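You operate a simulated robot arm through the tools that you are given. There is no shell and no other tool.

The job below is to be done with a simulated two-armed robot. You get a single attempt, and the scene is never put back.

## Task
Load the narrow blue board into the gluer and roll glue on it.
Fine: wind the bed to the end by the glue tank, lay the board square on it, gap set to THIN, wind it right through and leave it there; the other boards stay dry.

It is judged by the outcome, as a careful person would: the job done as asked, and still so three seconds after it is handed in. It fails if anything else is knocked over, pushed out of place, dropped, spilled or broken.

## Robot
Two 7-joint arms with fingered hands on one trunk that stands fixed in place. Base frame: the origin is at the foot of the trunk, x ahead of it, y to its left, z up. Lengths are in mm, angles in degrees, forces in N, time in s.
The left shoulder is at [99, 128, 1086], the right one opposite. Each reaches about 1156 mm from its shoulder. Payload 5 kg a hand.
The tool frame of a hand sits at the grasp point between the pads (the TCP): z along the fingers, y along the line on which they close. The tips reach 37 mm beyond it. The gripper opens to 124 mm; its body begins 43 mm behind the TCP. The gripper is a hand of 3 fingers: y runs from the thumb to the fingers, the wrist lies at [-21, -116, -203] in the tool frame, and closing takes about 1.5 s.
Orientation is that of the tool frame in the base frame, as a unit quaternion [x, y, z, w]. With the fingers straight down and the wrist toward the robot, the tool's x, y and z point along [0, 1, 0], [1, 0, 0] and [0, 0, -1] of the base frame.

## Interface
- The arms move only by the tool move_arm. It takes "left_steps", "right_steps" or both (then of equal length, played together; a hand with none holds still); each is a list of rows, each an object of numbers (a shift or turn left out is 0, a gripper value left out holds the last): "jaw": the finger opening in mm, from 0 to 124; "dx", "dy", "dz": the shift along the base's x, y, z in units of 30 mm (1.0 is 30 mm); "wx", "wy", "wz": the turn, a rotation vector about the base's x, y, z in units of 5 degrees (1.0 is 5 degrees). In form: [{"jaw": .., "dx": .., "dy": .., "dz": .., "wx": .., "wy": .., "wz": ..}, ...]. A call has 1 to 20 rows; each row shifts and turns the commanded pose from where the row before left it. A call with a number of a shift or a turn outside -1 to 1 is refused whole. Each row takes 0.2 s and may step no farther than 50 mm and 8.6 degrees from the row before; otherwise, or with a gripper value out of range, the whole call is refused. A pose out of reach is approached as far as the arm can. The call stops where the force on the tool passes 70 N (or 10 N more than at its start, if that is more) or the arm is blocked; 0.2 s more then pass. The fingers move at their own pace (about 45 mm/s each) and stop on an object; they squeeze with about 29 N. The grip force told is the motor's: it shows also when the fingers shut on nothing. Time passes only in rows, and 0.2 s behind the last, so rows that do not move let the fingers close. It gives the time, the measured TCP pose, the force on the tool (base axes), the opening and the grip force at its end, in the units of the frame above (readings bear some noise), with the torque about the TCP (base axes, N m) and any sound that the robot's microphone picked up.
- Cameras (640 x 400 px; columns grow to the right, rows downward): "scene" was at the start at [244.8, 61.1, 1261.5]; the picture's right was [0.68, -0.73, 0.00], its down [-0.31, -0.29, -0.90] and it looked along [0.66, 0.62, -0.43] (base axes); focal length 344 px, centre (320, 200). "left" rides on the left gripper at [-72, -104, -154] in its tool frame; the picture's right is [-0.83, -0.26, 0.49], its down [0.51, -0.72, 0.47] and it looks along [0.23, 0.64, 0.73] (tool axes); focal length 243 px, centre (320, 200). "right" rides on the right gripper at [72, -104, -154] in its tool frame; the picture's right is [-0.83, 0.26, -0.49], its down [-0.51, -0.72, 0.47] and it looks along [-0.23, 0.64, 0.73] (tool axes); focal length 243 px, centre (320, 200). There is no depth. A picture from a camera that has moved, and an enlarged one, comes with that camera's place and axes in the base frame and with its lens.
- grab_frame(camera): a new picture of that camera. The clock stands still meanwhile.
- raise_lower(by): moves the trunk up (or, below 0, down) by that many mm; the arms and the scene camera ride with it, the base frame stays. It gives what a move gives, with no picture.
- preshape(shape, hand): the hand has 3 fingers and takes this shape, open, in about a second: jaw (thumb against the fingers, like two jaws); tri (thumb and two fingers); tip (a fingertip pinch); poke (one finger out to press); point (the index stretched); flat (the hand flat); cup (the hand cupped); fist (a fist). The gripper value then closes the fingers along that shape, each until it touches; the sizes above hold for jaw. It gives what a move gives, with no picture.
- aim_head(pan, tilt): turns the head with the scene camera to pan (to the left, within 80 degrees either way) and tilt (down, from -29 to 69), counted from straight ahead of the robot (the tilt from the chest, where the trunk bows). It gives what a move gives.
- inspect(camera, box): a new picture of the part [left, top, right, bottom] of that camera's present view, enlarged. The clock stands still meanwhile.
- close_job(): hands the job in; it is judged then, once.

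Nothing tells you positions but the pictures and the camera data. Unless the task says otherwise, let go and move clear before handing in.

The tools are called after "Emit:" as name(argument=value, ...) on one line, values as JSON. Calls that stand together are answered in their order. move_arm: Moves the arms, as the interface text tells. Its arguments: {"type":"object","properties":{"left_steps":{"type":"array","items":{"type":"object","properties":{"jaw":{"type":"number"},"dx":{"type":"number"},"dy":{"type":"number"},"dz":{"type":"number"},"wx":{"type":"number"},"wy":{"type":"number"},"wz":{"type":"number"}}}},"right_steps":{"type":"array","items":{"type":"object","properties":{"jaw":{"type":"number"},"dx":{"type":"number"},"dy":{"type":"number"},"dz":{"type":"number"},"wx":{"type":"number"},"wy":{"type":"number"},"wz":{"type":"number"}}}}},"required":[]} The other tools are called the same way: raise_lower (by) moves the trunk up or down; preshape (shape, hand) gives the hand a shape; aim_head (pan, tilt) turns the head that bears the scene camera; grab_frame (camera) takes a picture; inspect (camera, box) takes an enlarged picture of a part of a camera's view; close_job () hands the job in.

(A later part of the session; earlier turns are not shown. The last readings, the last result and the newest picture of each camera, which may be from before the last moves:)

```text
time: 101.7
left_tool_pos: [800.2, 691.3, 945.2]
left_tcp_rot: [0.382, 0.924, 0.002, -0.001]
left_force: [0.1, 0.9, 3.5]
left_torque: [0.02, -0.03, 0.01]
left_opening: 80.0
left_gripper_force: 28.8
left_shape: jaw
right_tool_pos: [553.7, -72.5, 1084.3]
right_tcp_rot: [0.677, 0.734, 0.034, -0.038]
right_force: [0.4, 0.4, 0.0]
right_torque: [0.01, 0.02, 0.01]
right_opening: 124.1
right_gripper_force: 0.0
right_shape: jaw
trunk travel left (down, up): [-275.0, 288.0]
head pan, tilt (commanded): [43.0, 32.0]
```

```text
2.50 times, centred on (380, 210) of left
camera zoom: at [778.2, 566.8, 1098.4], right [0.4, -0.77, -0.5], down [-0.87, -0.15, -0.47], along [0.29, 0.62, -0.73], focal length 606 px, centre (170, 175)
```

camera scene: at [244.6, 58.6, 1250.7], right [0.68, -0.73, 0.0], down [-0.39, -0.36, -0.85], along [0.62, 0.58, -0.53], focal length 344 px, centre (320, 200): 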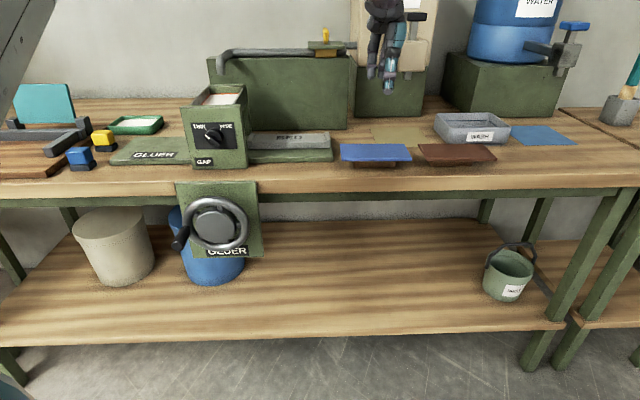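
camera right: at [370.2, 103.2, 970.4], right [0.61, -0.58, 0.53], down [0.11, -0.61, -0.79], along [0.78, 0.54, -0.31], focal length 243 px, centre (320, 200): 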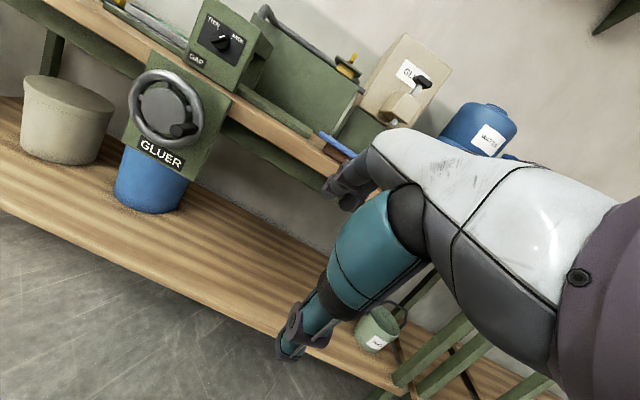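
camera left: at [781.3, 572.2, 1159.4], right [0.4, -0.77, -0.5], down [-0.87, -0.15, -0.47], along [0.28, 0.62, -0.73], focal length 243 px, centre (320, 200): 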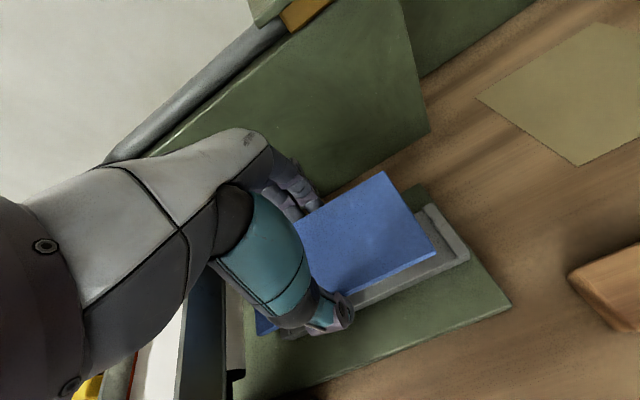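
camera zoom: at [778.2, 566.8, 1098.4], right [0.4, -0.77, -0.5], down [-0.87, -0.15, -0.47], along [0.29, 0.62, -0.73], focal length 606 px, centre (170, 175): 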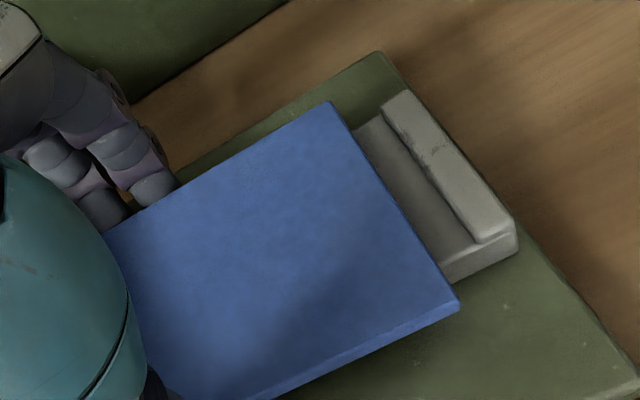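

Contact and centred. Releasing gently and rising.

Emit:
move_arm(left_steps=[{"jaw": 84}, {"jaw": 88}, {"jaw": 95}, {"jaw": 110}, {"jaw": 120}, {}, {}, {"dz": 0.5}, {"dz": 0.7}, {"dz": 0.9}, {"dz": 0.9}, {"dz": 0.9}])

Emit:
inspect(camera="scene", box=[220, 90, 350, 180])

Emit:
inspect(camera="left", box=[200, 130, 520, 400])

```text
time: 104.3
left_tool_pos: [800.3, 690.9, 1061.0]
left_tcp_rot: [0.381, 0.925, 0.001, -0.002]
left_force: [0.0, -0.4, 0.1]
left_torque: [-0.03, -0.02, 0.02]
left_opening: 119.6
left_gripper_force: 0.0
left_shape: jaw
right_tool_pos: [554.9, -72.2, 1085.9]
right_tcp_rot: [0.677, 0.734, 0.034, -0.038]
right_force: [0.0, 0.1, -0.3]
right_torque: [-0.01, -0.03, -0.02]
right_opening: 124.1
right_gripper_force: 0.0
right_shape: jaw
trunk travel left (down, up): [-275.0, 288.0]
head pan, tilt (commanded): [43.0, 32.0]
```

```text
4.44 times, centred on (285, 135) of scene
camera zoom: at [242.7, 58.7, 1251.1], right [0.68, -0.73, 0.0], down [-0.39, -0.36, -0.85], along [0.62, 0.58, -0.53], focal length 1528 px, centre (476, 489)
```

zoom: 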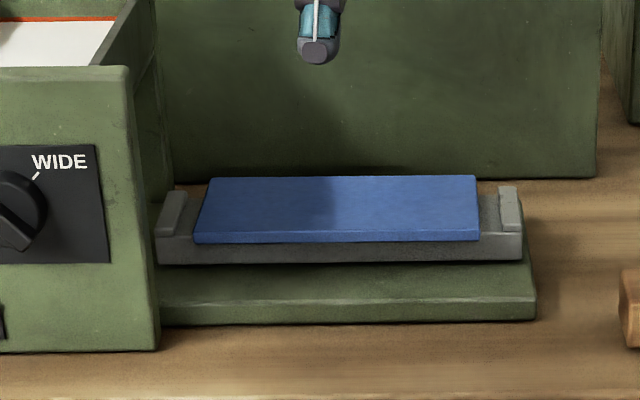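

```text
1.48 times, centred on (360, 265) of left
camera zoom: at [777.9, 566.3, 1214.0], right [0.4, -0.77, -0.5], down [-0.87, -0.15, -0.47], along [0.28, 0.62, -0.73], focal length 359 px, centre (261, 104)
```

zoom: 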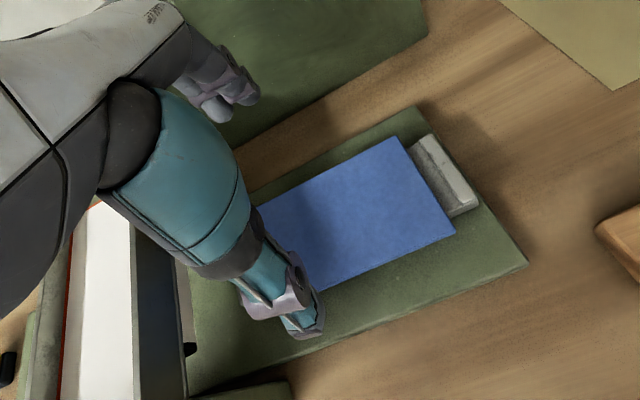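

The board lies square and centred on the bed between the lips. Now I'll take the left hand back to the crank: up and away first.

Emit:
move_arm(left_steps=[{"dz": 1}, {"dz": 1}, {"dz": 1}, {"dx": -0.93, "dy": -0.12}, {"dx": -0.93, "dy": -0.12}, {"dx": -0.93, "dy": -0.12}, {"dx": -0.93, "dy": -0.12}, {"dx": -0.93, "dy": -0.12}, {"dx": -0.93, "dy": -0.12}, {"dx": -0.93, "dy": -0.12}, {"dx": -0.93, "dy": -0.12}, {"dx": -0.93, "dy": -0.12}, {"dx": -0.93, "dy": -0.12}, {"dx": -0.93, "dy": -0.12}, {"dx": -0.93, "dy": -0.12}, {"dx": -0.93, "dy": -0.12}, {"dx": -0.93, "dy": -0.12}])

Emit:
move_arm(left_steps=[{"wz": -1}, {"wz": -1}, {"wz": -1}, {"wz": -1}, {"wz": -1}, {"wz": -1}, {"wz": -1}, {"wz": -1}, {"wz": -1}, {"wz": -1}, {"wz": -1}, {"wz": -1}, {"wz": -1}, {"wz": -1}, {"wz": -1}, {"wz": -1}, {"wz": -1}, {"wz": -1}])

Emit:
inspect(camera="scene", box=[140, 70, 370, 260])

```text
time: 107.9
left_tool_pos: [401.7, 641.2, 1175.1]
left_tcp_rot: [0.381, 0.924, 0.015, 0.033]
left_force: [2.7, 0.6, -4.3]
left_torque: [0.01, 0.18, 0.03]
left_opening: 120.0
left_gripper_force: 0.0
left_shape: jaw
right_tool_pos: [553.8, -70.9, 1085.6]
right_tcp_rot: [0.677, 0.734, 0.035, -0.037]
right_force: [-0.6, 1.0, -0.2]
right_torque: [0.01, -0.01, 0.01]
right_opening: 124.0
right_gripper_force: 0.1
right_shape: jaw
trunk travel left (down, up): [-275.0, 288.0]
head pan, tilt (commanded): [43.0, 32.0]
```

```text
time: 111.7
left_tool_pos: [409.5, 642.1, 1150.7]
left_tcp_rot: [0.923, 0.384, 0.002, -0.001]
left_force: [-0.6, -1.5, 0.0]
left_torque: [-0.01, 0.02, -0.01]
left_opening: 119.9
left_gripper_force: 0.1
left_shape: jaw
right_tool_pos: [555.3, -72.4, 1085.5]
right_tcp_rot: [0.677, 0.734, 0.034, -0.039]
right_force: [0.0, 0.2, 0.4]
right_torque: [-0.01, -0.01, 0.01]
right_opening: 124.0
right_gripper_force: 0.0
right_shape: jaw
trunk travel left (down, up): [-275.0, 288.0]
head pan, tilt (commanded): [43.0, 32.0]
```

```text
2.11 times, centred on (255, 165) of scene
camera zoom: at [243.1, 59.3, 1251.0], right [0.68, -0.73, 0.0], down [-0.39, -0.36, -0.85], along [0.62, 0.58, -0.53], focal length 724 px, centre (457, 274)
```

zoom: 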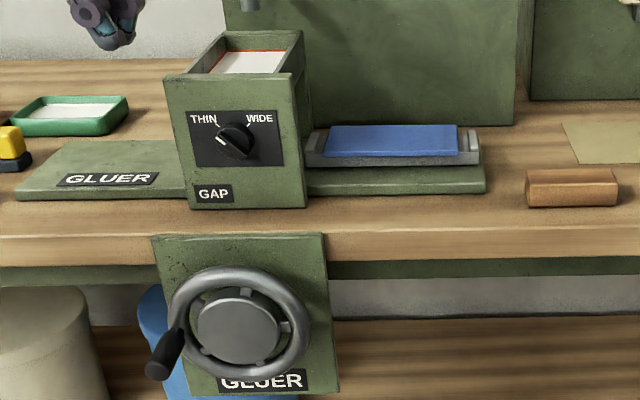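

Emit:
move_arm(left_steps=[{"dx": -0.16, "dy": -0.07, "dz": -0.92}, {"dx": -0.16, "dy": -0.07, "dz": -0.92}, {"dx": -0.16, "dy": -0.07, "dz": -0.92}, {"dx": -0.16, "dy": -0.07, "dz": -0.92}, {"dx": -0.16, "dy": -0.07, "dz": -0.92}, {"dx": -0.16, "dy": -0.07, "dz": -0.92}, {"dx": -0.16, "dy": -0.07, "dz": -0.92}, {"wx": 0.98, "wy": -0.98, "jaw": 75}, {"wx": 0.98, "wy": -0.98}, {"wx": 0.98, "wy": -0.98}, {"wx": 0.98, "wy": -0.98}, {"wx": 0.98, "wy": -0.98}, {"wx": 0.98, "wy": -0.98}, {"wx": 0.98, "wy": -0.98}, {"wx": 0.98, "wy": -0.98}, {"wx": 0.98, "wy": -0.98}, {"wx": 0.98, "wy": -0.98}, {"wx": 0.98, "wy": -0.98}, {"wx": 0.98, "wy": -0.98}, {"wx": 0.98, "wy": -0.98}])

Emit:
grab_frame(camera="scene")

```text
time: 115.9
left_tool_pos: [375.7, 626.2, 958.7]
left_tcp_rot: [0.65, 0.272, 0.656, -0.27]
left_force: [0.8, -0.4, 0.5]
left_torque: [0.03, 0.05, -0.01]
left_opening: 75.3
left_gripper_force: 0.1
left_shape: jaw
right_tool_pos: [554.4, -72.4, 1085.0]
right_tcp_rot: [0.678, 0.734, 0.034, -0.038]
right_force: [0.0, 0.1, 0.0]
right_torque: [-0.04, -0.02, -0.02]
right_opening: 124.1
right_gripper_force: 0.1
right_shape: jaw
trunk travel left (down, up): [-275.0, 288.0]
head pan, tilt (commanded): [43.0, 32.0]
```

```text
taken
camera scene: at [243.1, 59.1, 1251.0], right [0.68, -0.73, 0.0], down [-0.39, -0.36, -0.85], along [0.62, 0.58, -0.53], focal length 344 px, centre (320, 200)
```

scene: 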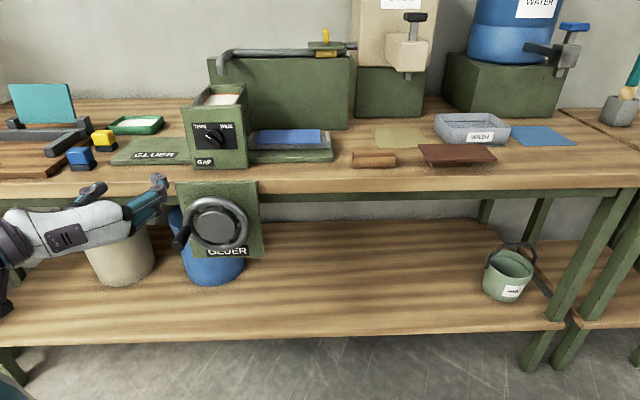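

Emit:
inspect(camera="scene", box=[150, 160, 270, 250])

Emit:
grab_frame(camera="left")

```text
4.44 times, centred on (210, 205) of scene
camera zoom: at [243.1, 59.1, 1251.0], right [0.68, -0.73, 0.0], down [-0.39, -0.36, -0.85], along [0.62, 0.58, -0.53], focal length 1528 px, centre (809, 178)
```

zoom: 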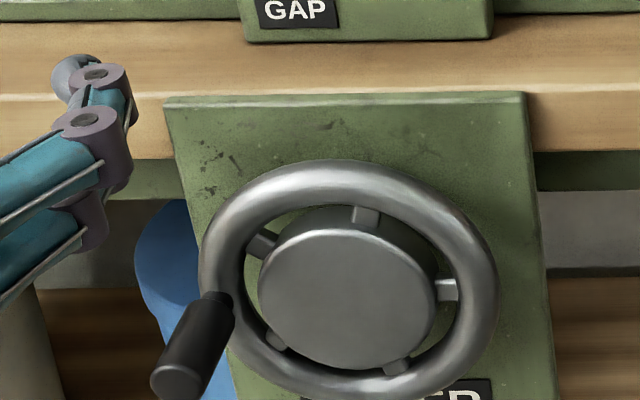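

```text
taken
camera left: at [193.7, 592.4, 884.3], right [0.17, 0.53, -0.83], down [-0.18, 0.84, 0.51], along [0.97, 0.06, 0.24], focal length 243 px, centre (320, 200)
```

left: 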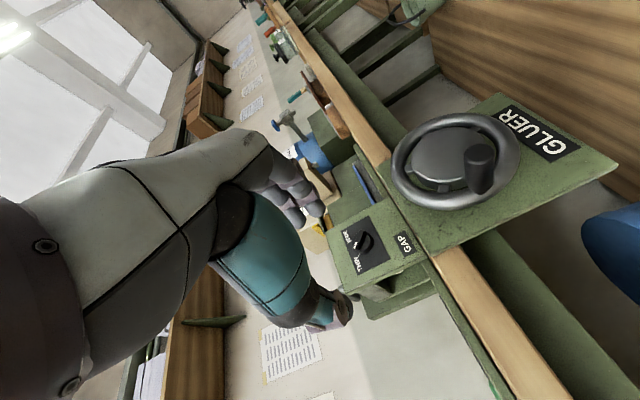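

The orientation is as before. I'll move onto the handle (at about 9 o'clock) and grip it.

Emit:
move_arm(left_steps=[{"dx": 0.133, "dy": -0.133, "dz": -0.905}, {"dx": 0.133, "dy": -0.133, "dz": -0.905}, {"dx": 0.133, "dy": -0.133, "dz": -0.905}, {"dx": 0.133, "dy": -0.133, "dz": -0.905}, {"dx": 0.133, "dy": -0.133, "dz": -0.905}, {"dx": 0.133, "dy": -0.133, "dz": -0.905}, {"dx": 0.5, "dy": 0.5}, {"dx": 0.5, "dy": 0.5}, {"dx": 0.5, "dy": 0.5}, {"dx": 0.5, "dy": 0.5}, {"jaw": 0}, {}, {}, {}, {}, {}])

Emit:
inspect(camera="scene", box=[150, 160, 270, 250])

```text
time: 119.3
left_tool_pos: [459.0, 664.4, 796.0]
left_tcp_rot: [0.65, 0.272, 0.656, -0.27]
left_force: [1.5, 3.2, 2.2]
left_torque: [0.05, -0.04, 0.0]
left_opening: 14.1
left_gripper_force: 29.2
left_shape: jaw
right_tool_pos: [556.0, -71.4, 1085.4]
right_tcp_rot: [0.677, 0.734, 0.034, -0.037]
right_force: [0.5, -0.4, 0.1]
right_torque: [-0.02, 0.0, 0.01]
right_opening: 123.8
right_gripper_force: 0.1
right_shape: jaw
trunk travel left (down, up): [-275.0, 288.0]
head pan, tilt (commanded): [43.0, 32.0]
```

```text
4.44 times, centred on (210, 205) of scene
camera zoom: at [243.2, 59.5, 1251.0], right [0.68, -0.73, 0.0], down [-0.39, -0.36, -0.85], along [0.62, 0.58, -0.53], focal length 1528 px, centre (809, 178)
```

zoom: 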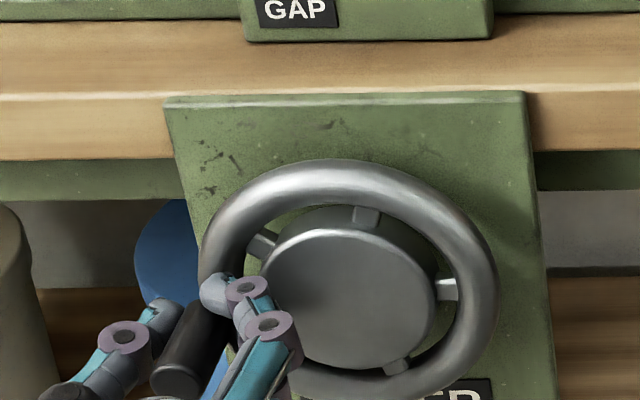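

Gripped. Now turning clockwise (handle up and over) to drive the bed with the board through the rollers, in stages.

Emit:
move_arm(left_steps=[{"dx": -0.007, "dy": 0.007, "dz": 0.184}, {"dx": -0.007, "dy": 0.007, "dz": 0.184}, {"dx": 0.012, "dy": -0.012, "dz": 0.188}, {"dx": 0.012, "dy": -0.012, "dz": 0.188}, {"dx": 0.034, "dy": -0.034, "dz": 0.184}, {"dx": 0.034, "dy": -0.034, "dz": 0.184}, {"dx": 0.056, "dy": -0.056, "dz": 0.174}, {"dx": 0.056, "dy": -0.056, "dz": 0.174}])

Emit:
inspect(camera="scene", box=[120, 80, 360, 260])

```text
time: 121.1
left_tool_pos: [467.7, 657.5, 835.3]
left_tcp_rot: [0.653, 0.272, 0.653, -0.269]
left_force: [5.2, -16.6, -29.1]
left_torque: [-0.21, 1.2, -0.79]
left_opening: 12.7
left_gripper_force: 28.8
left_shape: jaw
right_tool_pos: [557.8, -71.3, 1083.8]
right_tcp_rot: [0.678, 0.734, 0.033, -0.039]
right_force: [0.4, -0.2, 0.0]
right_torque: [0.01, 0.03, -0.02]
right_opening: 124.0
right_gripper_force: 0.0
right_shape: jaw
trunk travel left (down, up): [-275.0, 288.0]
head pan, tilt (commanded): [43.0, 32.0]
```

```text
2.22 times, centred on (240, 170) of scene
camera zoom: at [245.8, 60.0, 1250.3], right [0.68, -0.73, 0.0], down [-0.39, -0.36, -0.85], along [0.62, 0.58, -0.53], focal length 764 px, centre (498, 267)
```

zoom: 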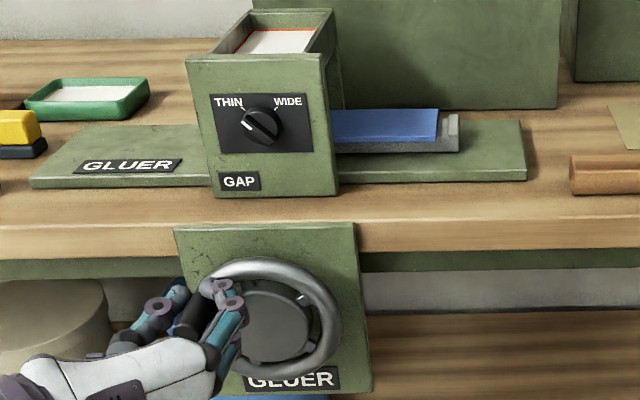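

The bed and board are moving into the rollers. Continuing, with a slightly tighter arc.

Emit:
move_arm(left_steps=[{"dx": 0.104, "dy": -0.104, "dz": 0.113}, {"dx": 0.104, "dy": -0.104, "dz": 0.113}, {"dx": 0.092, "dy": -0.092, "dz": 0.13}, {"dx": 0.092, "dy": -0.092, "dz": 0.13}, {"dx": 0.106, "dy": -0.106, "dz": 0.105}, {"dx": 0.106, "dy": -0.106, "dz": 0.105}])

Emit:
inspect(camera="scene", box=[120, 80, 360, 260])

```text
time: 122.5
left_tool_pos: [481.5, 637.0, 866.0]
left_tcp_rot: [0.647, 0.269, 0.66, -0.272]
left_force: [-1.8, 3.7, 4.9]
left_torque: [0.11, -0.01, 0.01]
left_opening: 11.6
left_gripper_force: 29.0
left_shape: jaw
right_tool_pos: [555.1, -73.8, 1086.4]
right_tcp_rot: [0.678, 0.734, 0.034, -0.038]
right_force: [0.7, -0.2, 0.2]
right_torque: [0.04, -0.02, 0.02]
right_opening: 123.9
right_gripper_force: 0.0
right_shape: jaw
trunk travel left (down, up): [-275.0, 288.0]
head pan, tilt (commanded): [43.0, 32.0]
```

```text
2.22 times, centred on (240, 170) of scene
camera zoom: at [242.0, 57.3, 1251.8], right [0.68, -0.73, 0.0], down [-0.39, -0.36, -0.85], along [0.62, 0.58, -0.53], focal length 764 px, centre (498, 267)
```

zoom: 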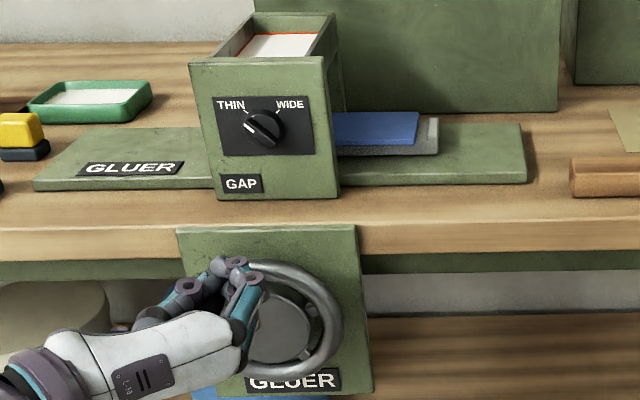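

Emit:
grab_frame(camera="left")

Emit:
inspect(camera="scene", box=[150, 160, 270, 250])

```text
taken
camera left: at [302.0, 603.4, 790.0], right [0.18, 0.54, -0.82], down [-0.19, 0.84, 0.51], along [0.97, 0.06, 0.25], focal length 243 px, centre (320, 200)
```

left: 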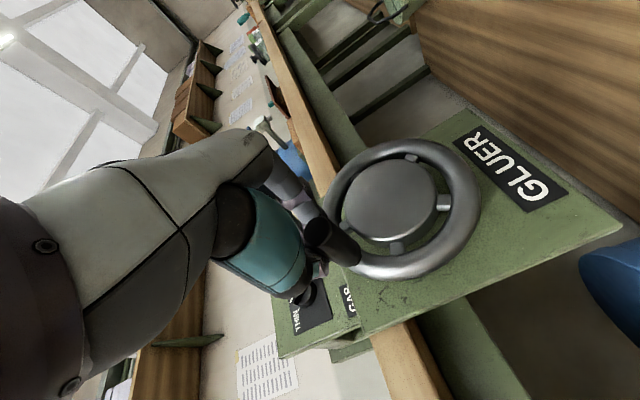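

```text
4.44 times, centred on (210, 205) of scene
camera zoom: at [242.0, 57.3, 1251.8], right [0.68, -0.73, 0.0], down [-0.39, -0.36, -0.85], along [0.62, 0.58, -0.53], focal length 1528 px, centre (809, 178)
```

zoom: 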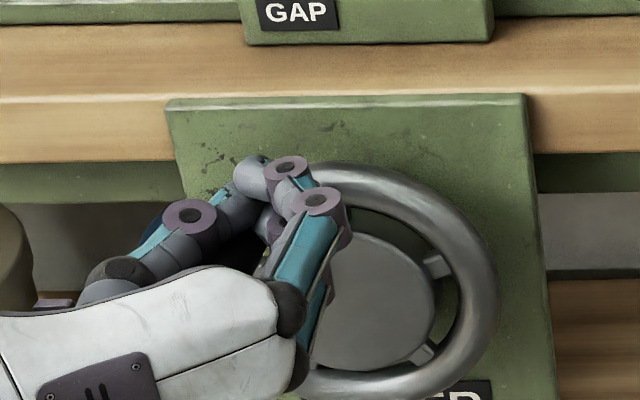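

The handle slipped out below the fingers again (held across its path the grip is weak). I'll back off, find the handle, and this time roll the hand so it grips along the direction of motion and turn with the wheel.

Emit:
move_arm(left_steps=[{"dx": -0.6, "dy": -0.6}, {"dx": -0.7, "dy": -0.7}, {"dx": -0.7, "dy": -0.7, "jaw": 70}, {"dx": -0.3, "dy": -0.3}, {}, {}])

Emit:
inspect(camera="scene", box=[150, 160, 270, 250])

Emit:
grab_frame(camera="left")

```text
time: 123.9
left_tool_pos: [415.3, 568.9, 859.5]
left_tcp_rot: [0.651, 0.272, 0.656, -0.269]
left_force: [-0.3, 0.1, -0.4]
left_torque: [0.01, 0.02, -0.01]
left_opening: 69.7
left_gripper_force: 0.1
left_shape: jaw
right_tool_pos: [556.6, -71.6, 1084.8]
right_tcp_rot: [0.677, 0.734, 0.034, -0.038]
right_force: [0.5, -0.4, 0.0]
right_torque: [0.01, 0.01, -0.03]
right_opening: 123.9
right_gripper_force: 0.1
right_shape: jaw
trunk travel left (down, up): [-275.0, 288.0]
head pan, tilt (commanded): [43.0, 32.0]
```

```text
4.44 times, centred on (210, 205) of scene
camera zoom: at [243.1, 59.1, 1251.0], right [0.68, -0.73, 0.0], down [-0.39, -0.36, -0.85], along [0.62, 0.58, -0.53], focal length 1528 px, centre (809, 178)
```

zoom: 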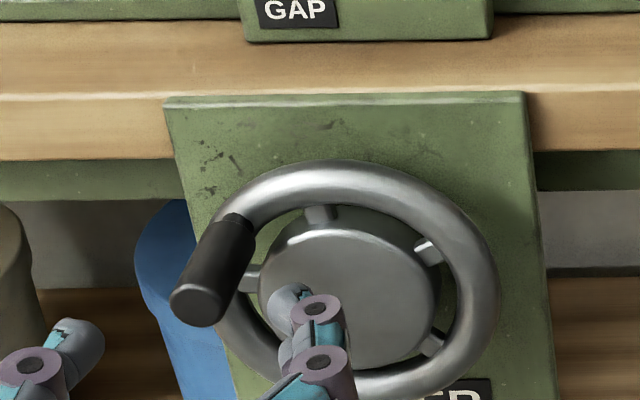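

```text
taken
camera left: at [232.7, 535.0, 784.9], right [0.17, 0.53, -0.83], down [-0.18, 0.84, 0.51], along [0.97, 0.06, 0.24], focal length 243 px, centre (320, 200)
```

left: 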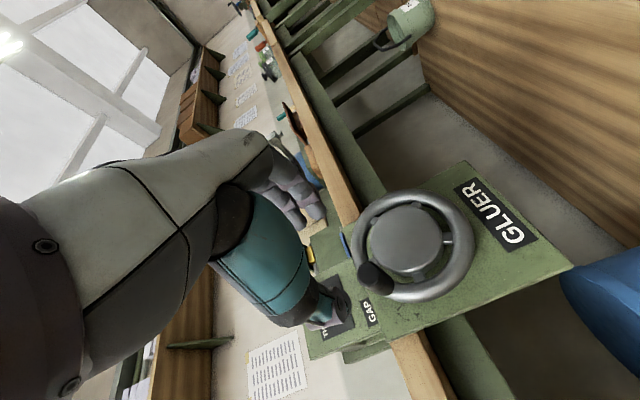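

Now I can fit the wheel's circle properly: centre (along −80, z 793.5), radius 65 — my earlier centre was too high, which caused the slips. The handle is at 135°. I'll roll the hand to grip along the motion and approach.

Emit:
move_arm(left_steps=[{"wx": -0.9, "wy": -0.9, "dx": -0.08, "dy": 0.08, "dz": -0.14}, {"wx": -0.9, "wy": -0.9, "dx": -0.08, "dy": 0.08, "dz": -0.14}, {"wx": -0.9, "wy": -0.9, "dx": -0.08, "dy": 0.08, "dz": -0.14}, {"wx": -0.9, "wy": -0.9, "dx": -0.08, "dy": 0.08, "dz": -0.14}, {"wx": -0.9, "wy": -0.9, "dx": -0.09, "dy": 0.09, "dz": -0.13}, {"wx": -0.9, "wy": -0.9}, {"wx": -0.9, "wy": -0.9}, {}])

Emit:
inspect(camera="scene", box=[140, 160, 270, 260])

```text
time: 125.7
left_tool_pos: [402.9, 581.0, 837.2]
left_tcp_rot: [0.498, 0.5, 0.709, -0.002]
left_force: [0.5, 0.3, -0.2]
left_torque: [0.02, -0.01, 0.01]
left_opening: 69.8
left_gripper_force: 0.1
left_shape: jaw
right_tool_pos: [554.8, -71.3, 1085.3]
right_tcp_rot: [0.677, 0.735, 0.034, -0.039]
right_force: [-0.2, -0.1, -0.4]
right_torque: [0.0, 0.02, -0.02]
right_opening: 124.0
right_gripper_force: 0.0
right_shape: jaw
trunk travel left (down, up): [-275.0, 288.0]
head pan, tilt (commanded): [43.0, 32.0]
```

```text
4.00 times, centred on (205, 210) of scene
camera zoom: at [243.0, 59.3, 1251.0], right [0.68, -0.73, 0.0], down [-0.39, -0.36, -0.85], along [0.62, 0.58, -0.53], focal length 1376 px, centre (780, 160)
```

zoom: 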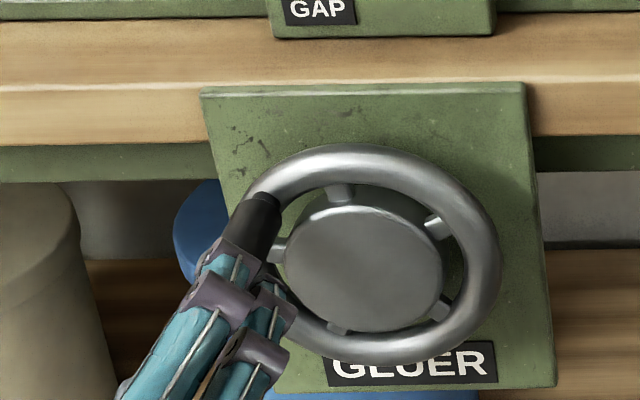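

Emit:
move_arm(left_steps=[{"dx": 0.6, "dy": 0.6, "dz": 0.03}, {"dx": 0.6, "dy": 0.6, "dz": 0.03}, {"dx": 0.6, "dy": 0.6}, {"dx": 0.58, "dy": 0.58}, {"jaw": 0}, {}, {}, {}, {}, {}])

Emit:
inspect(camera="scene", box=[140, 160, 270, 260])

Emit:
grab_frame(camera="left")

```text
time: 127.9
left_tool_pos: [473.7, 655.3, 839.5]
left_tcp_rot: [0.498, 0.499, 0.709, -0.004]
left_force: [-5.5, 8.2, 3.6]
left_torque: [0.07, 0.04, 0.21]
left_opening: 13.3
left_gripper_force: 29.5
left_shape: jaw
right_tool_pos: [553.5, -71.1, 1085.6]
right_tcp_rot: [0.677, 0.734, 0.034, -0.038]
right_force: [-0.4, -0.4, 0.5]
right_torque: [0.0, 0.0, -0.01]
right_opening: 124.1
right_gripper_force: 0.0
right_shape: jaw
trunk travel left (down, up): [-275.0, 288.0]
head pan, tilt (commanded): [43.0, 32.0]
```

```text
4.00 times, centred on (205, 210) of scene
camera zoom: at [242.3, 59.7, 1251.1], right [0.68, -0.73, 0.0], down [-0.39, -0.36, -0.85], along [0.62, 0.58, -0.53], focal length 1376 px, centre (780, 160)
```

zoom: 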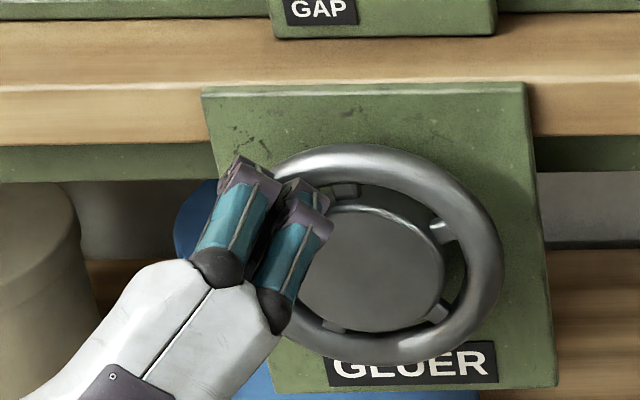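

```text
taken
camera left: at [349.9, 563.0, 714.6], right [0.63, 0.07, -0.77], down [-0.28, 0.95, -0.15], along [0.72, 0.31, 0.62], focal length 243 px, centre (320, 200)
```

left: 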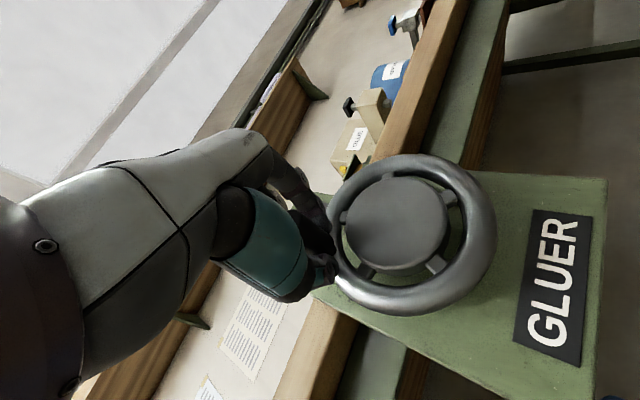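

Gripped along the motion. Turning clockwise with the hand rotating along, first 25°.

Emit:
move_arm(left_steps=[{"dx": 0.099, "dy": -0.099, "dz": 0.127, "wx": 0.495, "wy": 0.495}, {"dx": 0.106, "dy": -0.106, "dz": 0.113, "wx": 0.495, "wy": 0.495}, {"dx": 0.113, "dy": -0.113, "dz": 0.103, "wx": 0.495, "wy": 0.495}, {"dx": 0.118, "dy": -0.118, "dz": 0.087, "wx": 0.495, "wy": 0.495}, {"dx": 0.125, "dy": -0.125, "dz": 0.073, "wx": 0.495, "wy": 0.495}])

Emit:
inspect(camera="scene", box=[120, 80, 360, 260])

```text
time: 129.1
left_tool_pos: [489.5, 635.9, 854.7]
left_tcp_rot: [0.568, 0.417, 0.701, -0.11]
left_force: [2.9, 15.3, 12.0]
left_torque: [0.24, -0.1, 0.19]
left_opening: 11.8
left_gripper_force: 29.5
left_shape: jaw
right_tool_pos: [556.1, -71.0, 1086.0]
right_tcp_rot: [0.677, 0.734, 0.034, -0.038]
right_force: [-0.3, 0.3, -0.7]
right_torque: [0.0, 0.01, -0.02]
right_opening: 124.0
right_gripper_force: 0.0
right_shape: jaw
trunk travel left (down, up): [-275.0, 288.0]
head pan, tilt (commanded): [43.0, 32.0]
```

```text
2.22 times, centred on (240, 170) of scene
camera zoom: at [242.8, 59.9, 1251.1], right [0.68, -0.73, 0.0], down [-0.39, -0.36, -0.85], along [0.62, 0.58, -0.53], focal length 764 px, centre (498, 267)
```

zoom: 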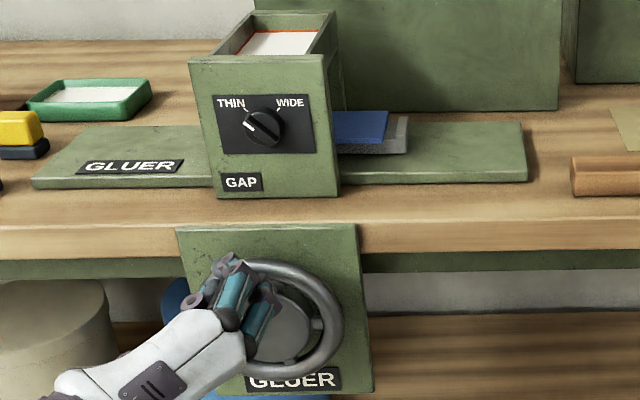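

Good, the bed follows with modest force. Continuing.

Emit:
move_arm(left_steps=[{"dx": 0.127, "dy": -0.127, "dz": 0.057, "wx": 0.495, "wy": 0.495}, {"dx": 0.13, "dy": -0.13, "dz": 0.04, "wx": 0.495, "wy": 0.495}, {"dx": 0.132, "dy": -0.132, "dz": 0.027, "wx": 0.495, "wy": 0.495}, {"dx": 0.134, "dy": -0.134, "dz": 0.007, "wx": 0.495, "wy": 0.495}, {"dx": 0.134, "dy": -0.134, "dz": -0.007, "wx": 0.495, "wy": 0.495}])

Emit:
inspect(camera="scene", box=[120, 80, 360, 260])

```text
time: 130.3
left_tool_pos: [510.4, 617.3, 858.2]
left_tcp_rot: [0.627, 0.324, 0.675, -0.215]
left_force: [8.1, 15.0, 8.4]
left_torque: [0.28, 0.03, 0.1]
left_opening: 11.5
left_gripper_force: 28.9
left_shape: jaw
right_tool_pos: [555.8, -71.7, 1084.7]
right_tcp_rot: [0.677, 0.734, 0.033, -0.038]
right_force: [0.0, -0.5, 0.4]
right_torque: [0.0, 0.01, -0.01]
right_opening: 124.2
right_gripper_force: 0.1
right_shape: jaw
trunk travel left (down, up): [-275.0, 288.0]
head pan, tilt (commanded): [43.0, 32.0]
```

```text
2.22 times, centred on (240, 170) of scene
camera zoom: at [243.5, 60.1, 1250.9], right [0.68, -0.73, 0.0], down [-0.39, -0.36, -0.85], along [0.62, 0.58, -0.53], focal length 764 px, centre (498, 267)
```

zoom: 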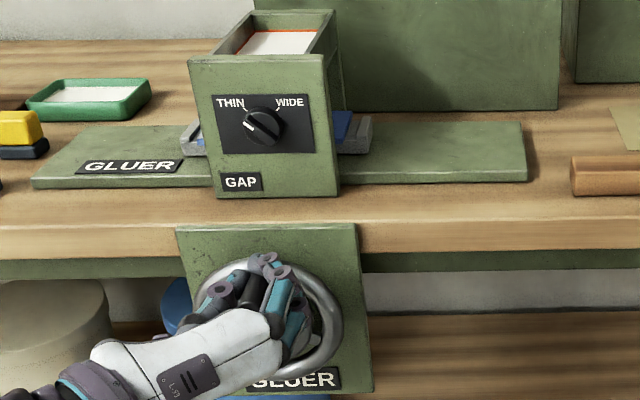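

The bed's left end emerges on the far side. Continuing.

Emit:
move_arm(left_steps=[{"dx": 0.132, "dy": -0.132, "dz": -0.027, "wx": 0.495, "wy": 0.495}, {"dx": 0.13, "dy": -0.13, "dz": -0.04, "wx": 0.495, "wy": 0.495}, {"dx": 0.127, "dy": -0.127, "dz": -0.057, "wx": 0.495, "wy": 0.495}, {"dx": 0.125, "dy": -0.125, "dz": -0.073, "wx": 0.495, "wy": 0.495}, {"dx": 0.118, "dy": -0.118, "dz": -0.087, "wx": 0.495, "wy": 0.495}])

Emit:
inspect(camera="scene", box=[120, 80, 360, 260])

```text
time: 131.5
left_tool_pos: [529.7, 597.2, 850.7]
left_tcp_rot: [0.668, 0.224, 0.636, -0.315]
left_force: [5.5, 9.1, 4.0]
left_torque: [0.2, 0.1, 0.04]
left_opening: 10.9
left_gripper_force: 29.6
left_shape: jaw
right_tool_pos: [555.0, -70.4, 1085.0]
right_tcp_rot: [0.677, 0.734, 0.033, -0.038]
right_force: [0.0, 0.8, 0.2]
right_torque: [0.0, 0.0, -0.01]
right_opening: 123.9
right_gripper_force: 0.0
right_shape: jaw
trunk travel left (down, up): [-275.0, 288.0]
head pan, tilt (commanded): [43.0, 32.0]
```

```text
2.22 times, centred on (240, 170) of scene
camera zoom: at [243.6, 59.6, 1250.9], right [0.68, -0.73, 0.0], down [-0.39, -0.36, -0.85], along [0.62, 0.58, -0.53], focal length 764 px, centre (498, 267)
```

zoom: 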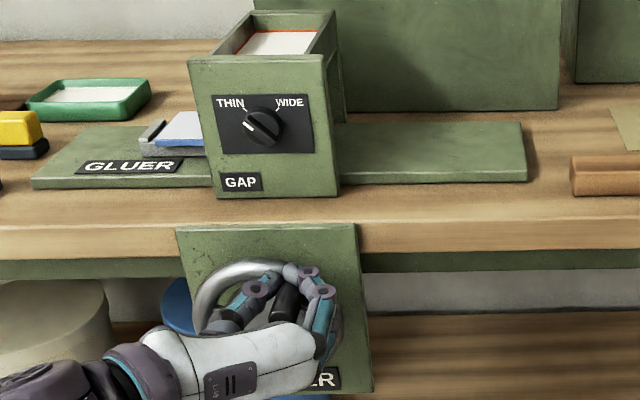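

The board comes out coated white. Continuing round.

Emit:
move_arm(left_steps=[{"dx": 0.113, "dy": -0.113, "dz": -0.103, "wx": 0.495, "wy": 0.495}, {"dx": 0.106, "dy": -0.106, "dz": -0.113, "wx": 0.495, "wy": 0.495}, {"dx": 0.099, "dy": -0.099, "dz": -0.127, "wx": 0.495, "wy": 0.495}, {"dx": 0.09, "dy": -0.09, "dz": -0.14, "wx": 0.495, "wy": 0.495}, {"dx": 0.08, "dy": -0.08, "dz": -0.15, "wx": 0.495, "wy": 0.495}])

Emit:
inspect(camera="scene", box=[90, 80, 330, 260])

```text
time: 132.7
left_tool_pos: [543.9, 583.5, 830.5]
left_tcp_rot: [0.695, 0.119, 0.58, -0.408]
left_force: [10.1, 9.1, 6.6]
left_torque: [0.25, 0.14, 0.01]
left_opening: 10.8
left_gripper_force: 28.4
left_shape: jaw
right_tool_pos: [556.3, -72.0, 1084.6]
right_tcp_rot: [0.677, 0.735, 0.033, -0.039]
right_force: [0.8, 0.4, 0.7]
right_torque: [0.01, -0.02, 0.01]
right_opening: 124.1
right_gripper_force: 0.1
right_shape: jaw
trunk travel left (down, up): [-275.0, 288.0]
head pan, tilt (commanded): [43.0, 32.0]
```

```text
2.22 times, centred on (210, 170) of scene
camera zoom: at [243.8, 59.5, 1250.8], right [0.68, -0.73, 0.0], down [-0.39, -0.36, -0.85], along [0.62, 0.58, -0.53], focal length 764 px, centre (564, 267)
```

zoom: 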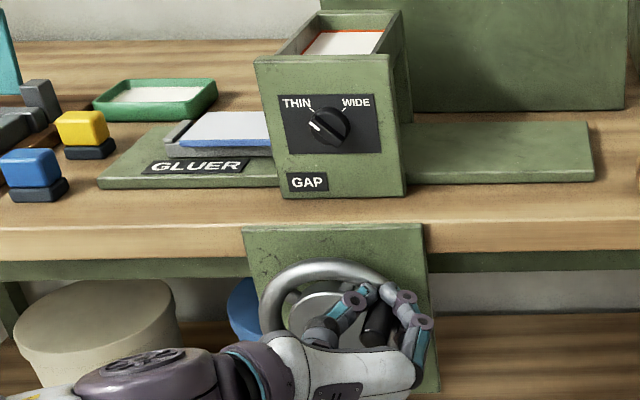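

Emit:
move_arm(left_steps=[{"dx": 0.073, "dy": -0.073, "dz": -0.16, "wx": 0.4, "wy": 0.4}, {"dx": 0.061, "dy": -0.061, "dz": -0.167, "wx": 0.4, "wy": 0.4}, {"dx": 0.052, "dy": -0.052, "dz": -0.177, "wx": 0.4, "wy": 0.4}, {"dx": 0.04, "dy": -0.04, "dz": -0.18, "wx": 0.3, "wy": 0.3}, {"dx": 0.028, "dy": -0.028, "dz": -0.183, "wx": 0.3, "wy": 0.3}])

Emit:
inspect(camera="scene", box=[90, 80, 330, 260])

```text
time: 133.9
left_tool_pos: [551.9, 576.2, 804.0]
left_tcp_rot: [0.705, 0.041, 0.531, -0.469]
left_force: [7.5, 5.8, 4.9]
left_torque: [0.17, 0.13, 0.04]
left_opening: 10.5
left_gripper_force: 28.8
left_shape: jaw
right_tool_pos: [556.0, -71.2, 1085.7]
right_tcp_rot: [0.677, 0.734, 0.033, -0.038]
right_force: [-0.6, 0.1, -0.4]
right_torque: [0.01, 0.0, 0.0]
right_opening: 124.0
right_gripper_force: 0.0
right_shape: jaw
trunk travel left (down, up): [-275.0, 288.0]
head pan, tilt (commanded): [43.0, 32.0]
```

```text
2.22 times, centred on (210, 170) of scene
camera zoom: at [243.6, 59.6, 1250.9], right [0.68, -0.73, 0.0], down [-0.39, -0.36, -0.85], along [0.62, 0.58, -0.53], focal length 764 px, centre (564, 267)
```

zoom: 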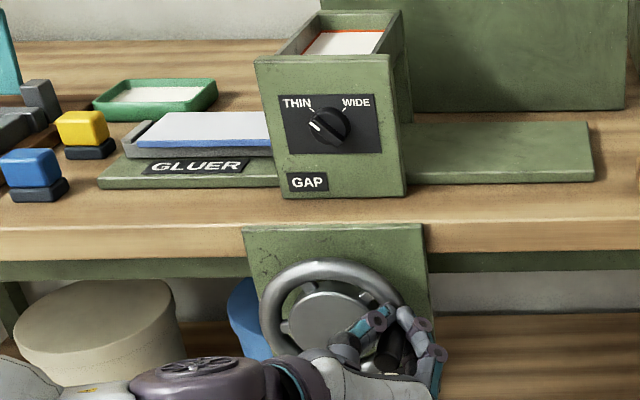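

Almost there; pushing the last few degrees to the stop.

Emit:
move_arm(left_steps=[{"dx": 0.019, "dy": -0.019, "dz": -0.187, "wx": 0.3, "wy": 0.3}, {"dx": 0.005, "dy": -0.005, "dz": -0.1}, {"dz": -0.1}])

Emit:
inspect(camera="scene", box=[100, 100, 200, 170])

```text
time: 134.7
left_tool_pos: [553.0, 574.0, 798.2]
left_tcp_rot: [0.703, 0.028, 0.524, -0.48]
left_force: [9.1, 10.1, 27.0]
left_torque: [0.54, -0.36, 0.09]
left_opening: 9.8
left_gripper_force: 28.8
left_shape: jaw
right_tool_pos: [555.1, -72.0, 1085.5]
right_tcp_rot: [0.677, 0.734, 0.035, -0.038]
right_force: [-0.9, -0.1, -0.4]
right_torque: [-0.01, -0.01, -0.02]
right_opening: 124.0
right_gripper_force: 0.1
right_shape: jaw
trunk travel left (down, up): [-275.0, 288.0]
head pan, tilt (commanded): [43.0, 32.0]
```

```text
5.71 times, centred on (150, 135) of scene
camera zoom: at [241.7, 57.9, 1251.5], right [0.68, -0.73, 0.0], down [-0.39, -0.36, -0.85], along [0.62, 0.58, -0.53], focal length 1965 px, centre (1291, 571)
```

zoom: 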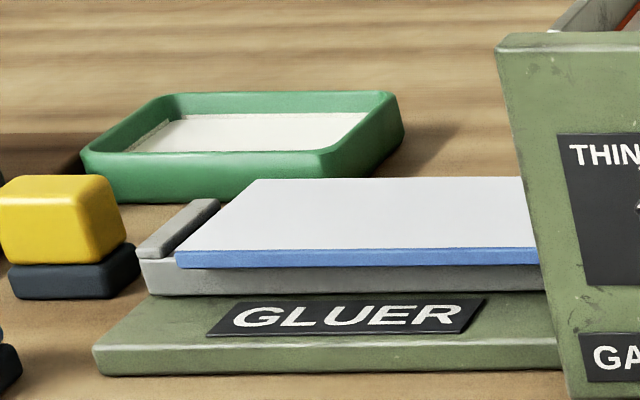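

The board is fully coated and the bed is against its left stop. Letting go and backing away from the crank.

Emit:
move_arm(left_steps=[{"dz": 0.08}, {"jaw": 60}, {}, {}, {}, {"dx": -0.6, "dy": -0.6}, {"dx": -0.7, "dy": -0.7}, {"dx": -0.7, "dy": -0.7}, {"dx": -0.3, "dy": -0.3}])

Emit:
grab_frame(camera="scene")

Emit:
inspect(camera="scene", box=[100, 70, 260, 170])

Emit:
inspect(camera="scene", box=[160, 160, 288, 270])

```text
time: 136.7
left_tool_pos: [492.4, 514.8, 788.7]
left_tcp_rot: [0.705, 0.028, 0.522, -0.479]
left_force: [0.5, 0.4, -0.5]
left_torque: [-0.04, 0.03, -0.02]
left_opening: 59.8
left_gripper_force: 0.0
left_shape: jaw
left hand out of reach, approached as far as the arm can: row 9
right_tool_pos: [554.5, -71.3, 1085.5]
right_tcp_rot: [0.677, 0.734, 0.033, -0.039]
right_force: [0.2, -0.6, 0.0]
right_torque: [0.01, 0.0, -0.02]
right_opening: 124.2
right_gripper_force: 0.0
right_shape: jaw
trunk travel left (down, up): [-275.0, 288.0]
head pan, tilt (commanded): [43.0, 32.0]
```

```text
taken
camera scene: at [243.3, 59.4, 1250.9], right [0.68, -0.73, 0.0], down [-0.39, -0.36, -0.85], along [0.62, 0.58, -0.53], focal length 344 px, centre (320, 200)
```

scene: 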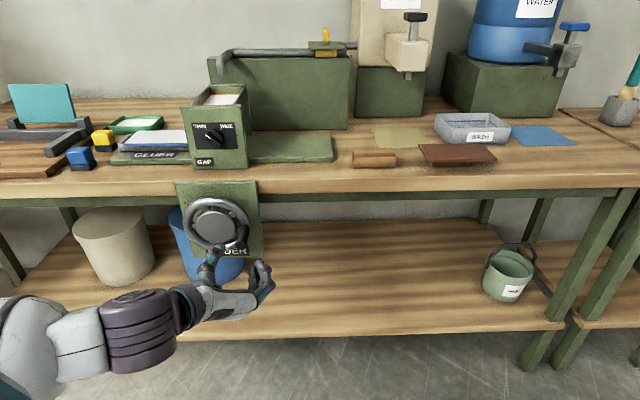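

```text
4.00 times, centred on (180, 120) of scene
camera zoom: at [243.3, 59.4, 1250.9], right [0.68, -0.73, 0.0], down [-0.39, -0.36, -0.85], along [0.62, 0.58, -0.53], focal length 1376 px, centre (880, 520)
```

zoom: 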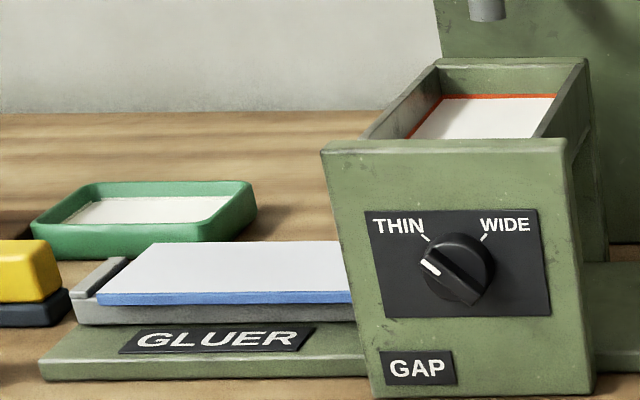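

```text
3.64 times, centred on (224, 215) of scene
camera zoom: at [243.3, 59.4, 1250.9], right [0.68, -0.73, 0.0], down [-0.39, -0.36, -0.85], along [0.62, 0.58, -0.53], focal length 1250 px, centre (669, 146)
```

zoom: 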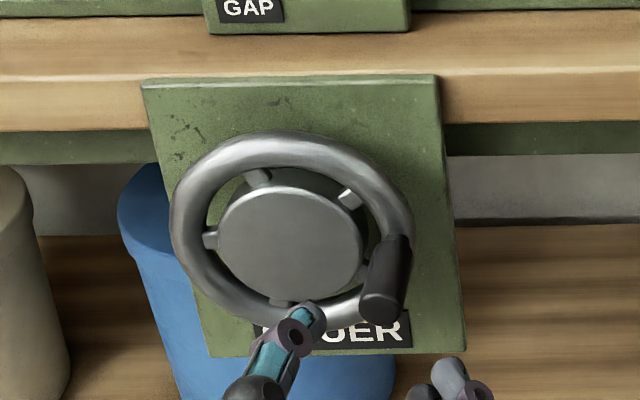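

The crank is back where it started, the bed is at the left end, the board is coated, the knob is on THIN. I'll withdraw the left hand and look at the board from above to verify.

Emit:
move_arm(left_steps=[{"dx": -0.97, "dy": 0.93, "dz": 0.3, "wx": -0.8, "wy": -0.8}, {"dx": -0.97, "dy": 0.93, "dz": 0.3, "wx": -0.8, "wy": -0.8}, {"dx": -0.97, "dy": 0.93, "dz": 0.5, "wx": -0.8, "wy": -0.8}, {"dx": -0.97, "dy": 0.93, "dz": 0.9, "wx": -0.8, "wy": -0.8}, {"dz": 0.9, "wx": -0.8, "wy": -0.8}, {"dz": 0.9, "wx": -0.8, "wy": -0.8}, {"dz": 0.9, "wx": -0.8, "wy": -0.8}, {"dz": 0.9}, {"wx": -0.98, "wy": 0.98}, {"wx": -0.98, "wy": 0.98}, {"wx": -0.98, "wy": 0.98}, {"wx": -0.98, "wy": 0.98, "dz": 0.5}, {"wx": -0.98, "wy": 0.98, "dz": 0.5}, {"wx": -0.98, "wy": 0.98, "dz": 0.7}, {"wx": -0.98, "wy": 0.98, "dz": 0.7}, {"wx": -0.98, "wy": 0.98, "dz": 0.7}, {"wx": -0.98, "wy": 0.98, "dz": 0.7}, {"wx": -0.98, "wy": 0.98, "dz": 0.7}, {"wx": -0.98, "wy": 0.98, "dz": 0.7}, {"wx": -0.98, "wy": 0.98, "dz": 0.7}])

Emit:
grab_frame(camera="scene")

Emit:
grab_frame(camera="left")

```text
time: 140.9
left_tool_pos: [374.8, 632.5, 1124.9]
left_tcp_rot: [0.92, 0.38, 0.088, -0.051]
left_force: [1.0, 0.4, -0.1]
left_torque: [0.0, 0.05, 0.0]
left_opening: 59.8
left_gripper_force: 0.1
left_shape: jaw
left hand out of reach, approached as far as the arm can: row 12
right_tool_pos: [556.0, -71.5, 1084.4]
right_tcp_rot: [0.677, 0.734, 0.033, -0.038]
right_force: [0.5, 0.7, 0.6]
right_torque: [0.0, 0.0, -0.03]
right_opening: 123.9
right_gripper_force: 0.0
right_shape: jaw
trunk travel left (down, up): [-275.0, 288.0]
head pan, tilt (commanded): [43.0, 32.0]
```

```text
taken
camera scene: at [244.2, 59.8, 1250.7], right [0.68, -0.73, 0.0], down [-0.39, -0.36, -0.85], along [0.62, 0.58, -0.53], focal length 344 px, centre (320, 200)
```

scene: 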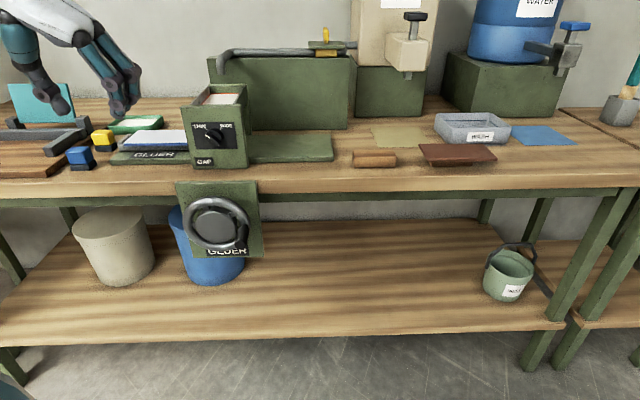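

```text
taken
camera left: at [231.4, 632.8, 1263.5], right [-0.7, -0.31, -0.64], down [-0.1, 0.93, -0.34], along [0.71, -0.18, -0.69], focal length 243 px, centre (320, 200)
```

left: 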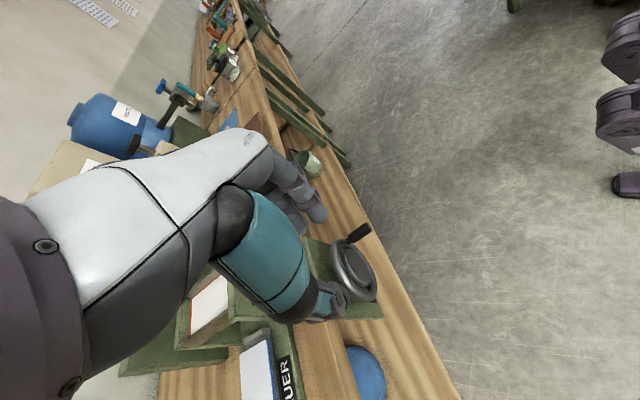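

Emit:
inspect(camera="scene", box=[104, 118, 200, 172])

Emit:
inspect(camera="left", box=[160, 270, 360, 400])

Emit:
inspect(camera="scene", box=[190, 100, 250, 145])

```text
6.67 times, centred on (152, 145) of scene
camera zoom: at [244.2, 59.8, 1250.7], right [0.68, -0.73, 0.0], down [-0.39, -0.36, -0.85], along [0.62, 0.58, -0.53], focal length 2292 px, centre (1440, 567)
```

zoom: 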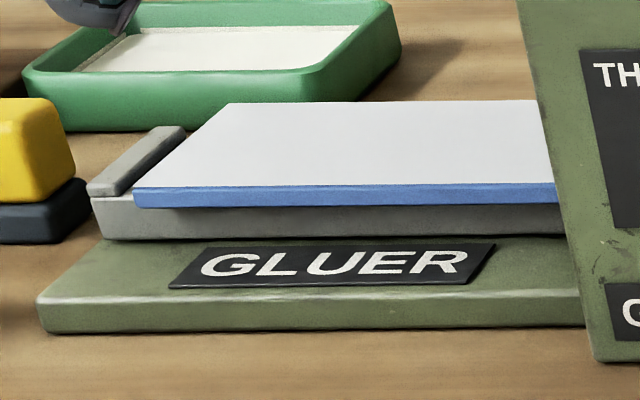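

```text
3.08 times, centred on (260, 335) of left
camera zoom: at [231.4, 632.8, 1263.5], right [-0.7, -0.31, -0.64], down [-0.1, 0.93, -0.34], along [0.71, -0.18, -0.69], focal length 746 px, centre (505, -215)
```

zoom: 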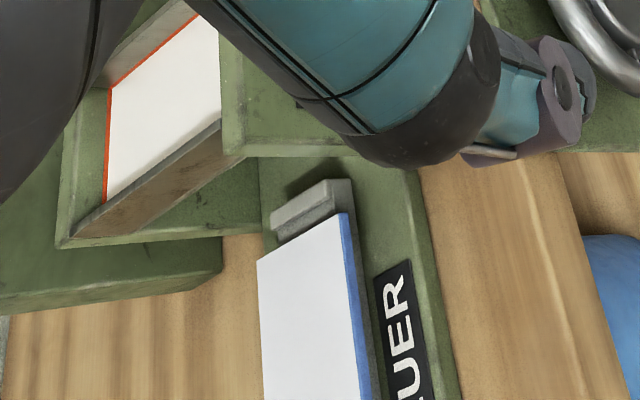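

```text
8.89 times, centred on (220, 122) of scene
camera zoom: at [244.2, 59.8, 1250.7], right [0.68, -0.73, 0.0], down [-0.39, -0.36, -0.85], along [0.62, 0.58, -0.53], focal length 3057 px, centre (1209, 889)
```

zoom: 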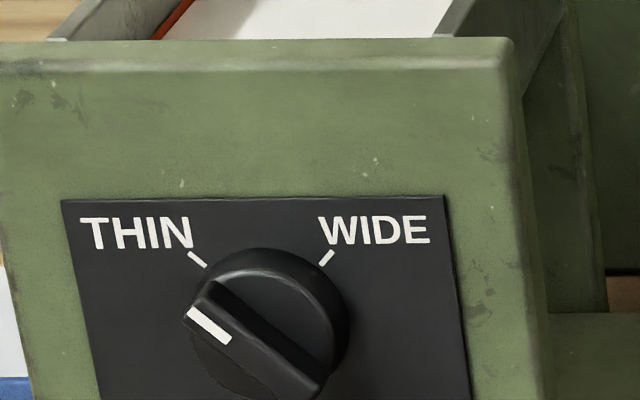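

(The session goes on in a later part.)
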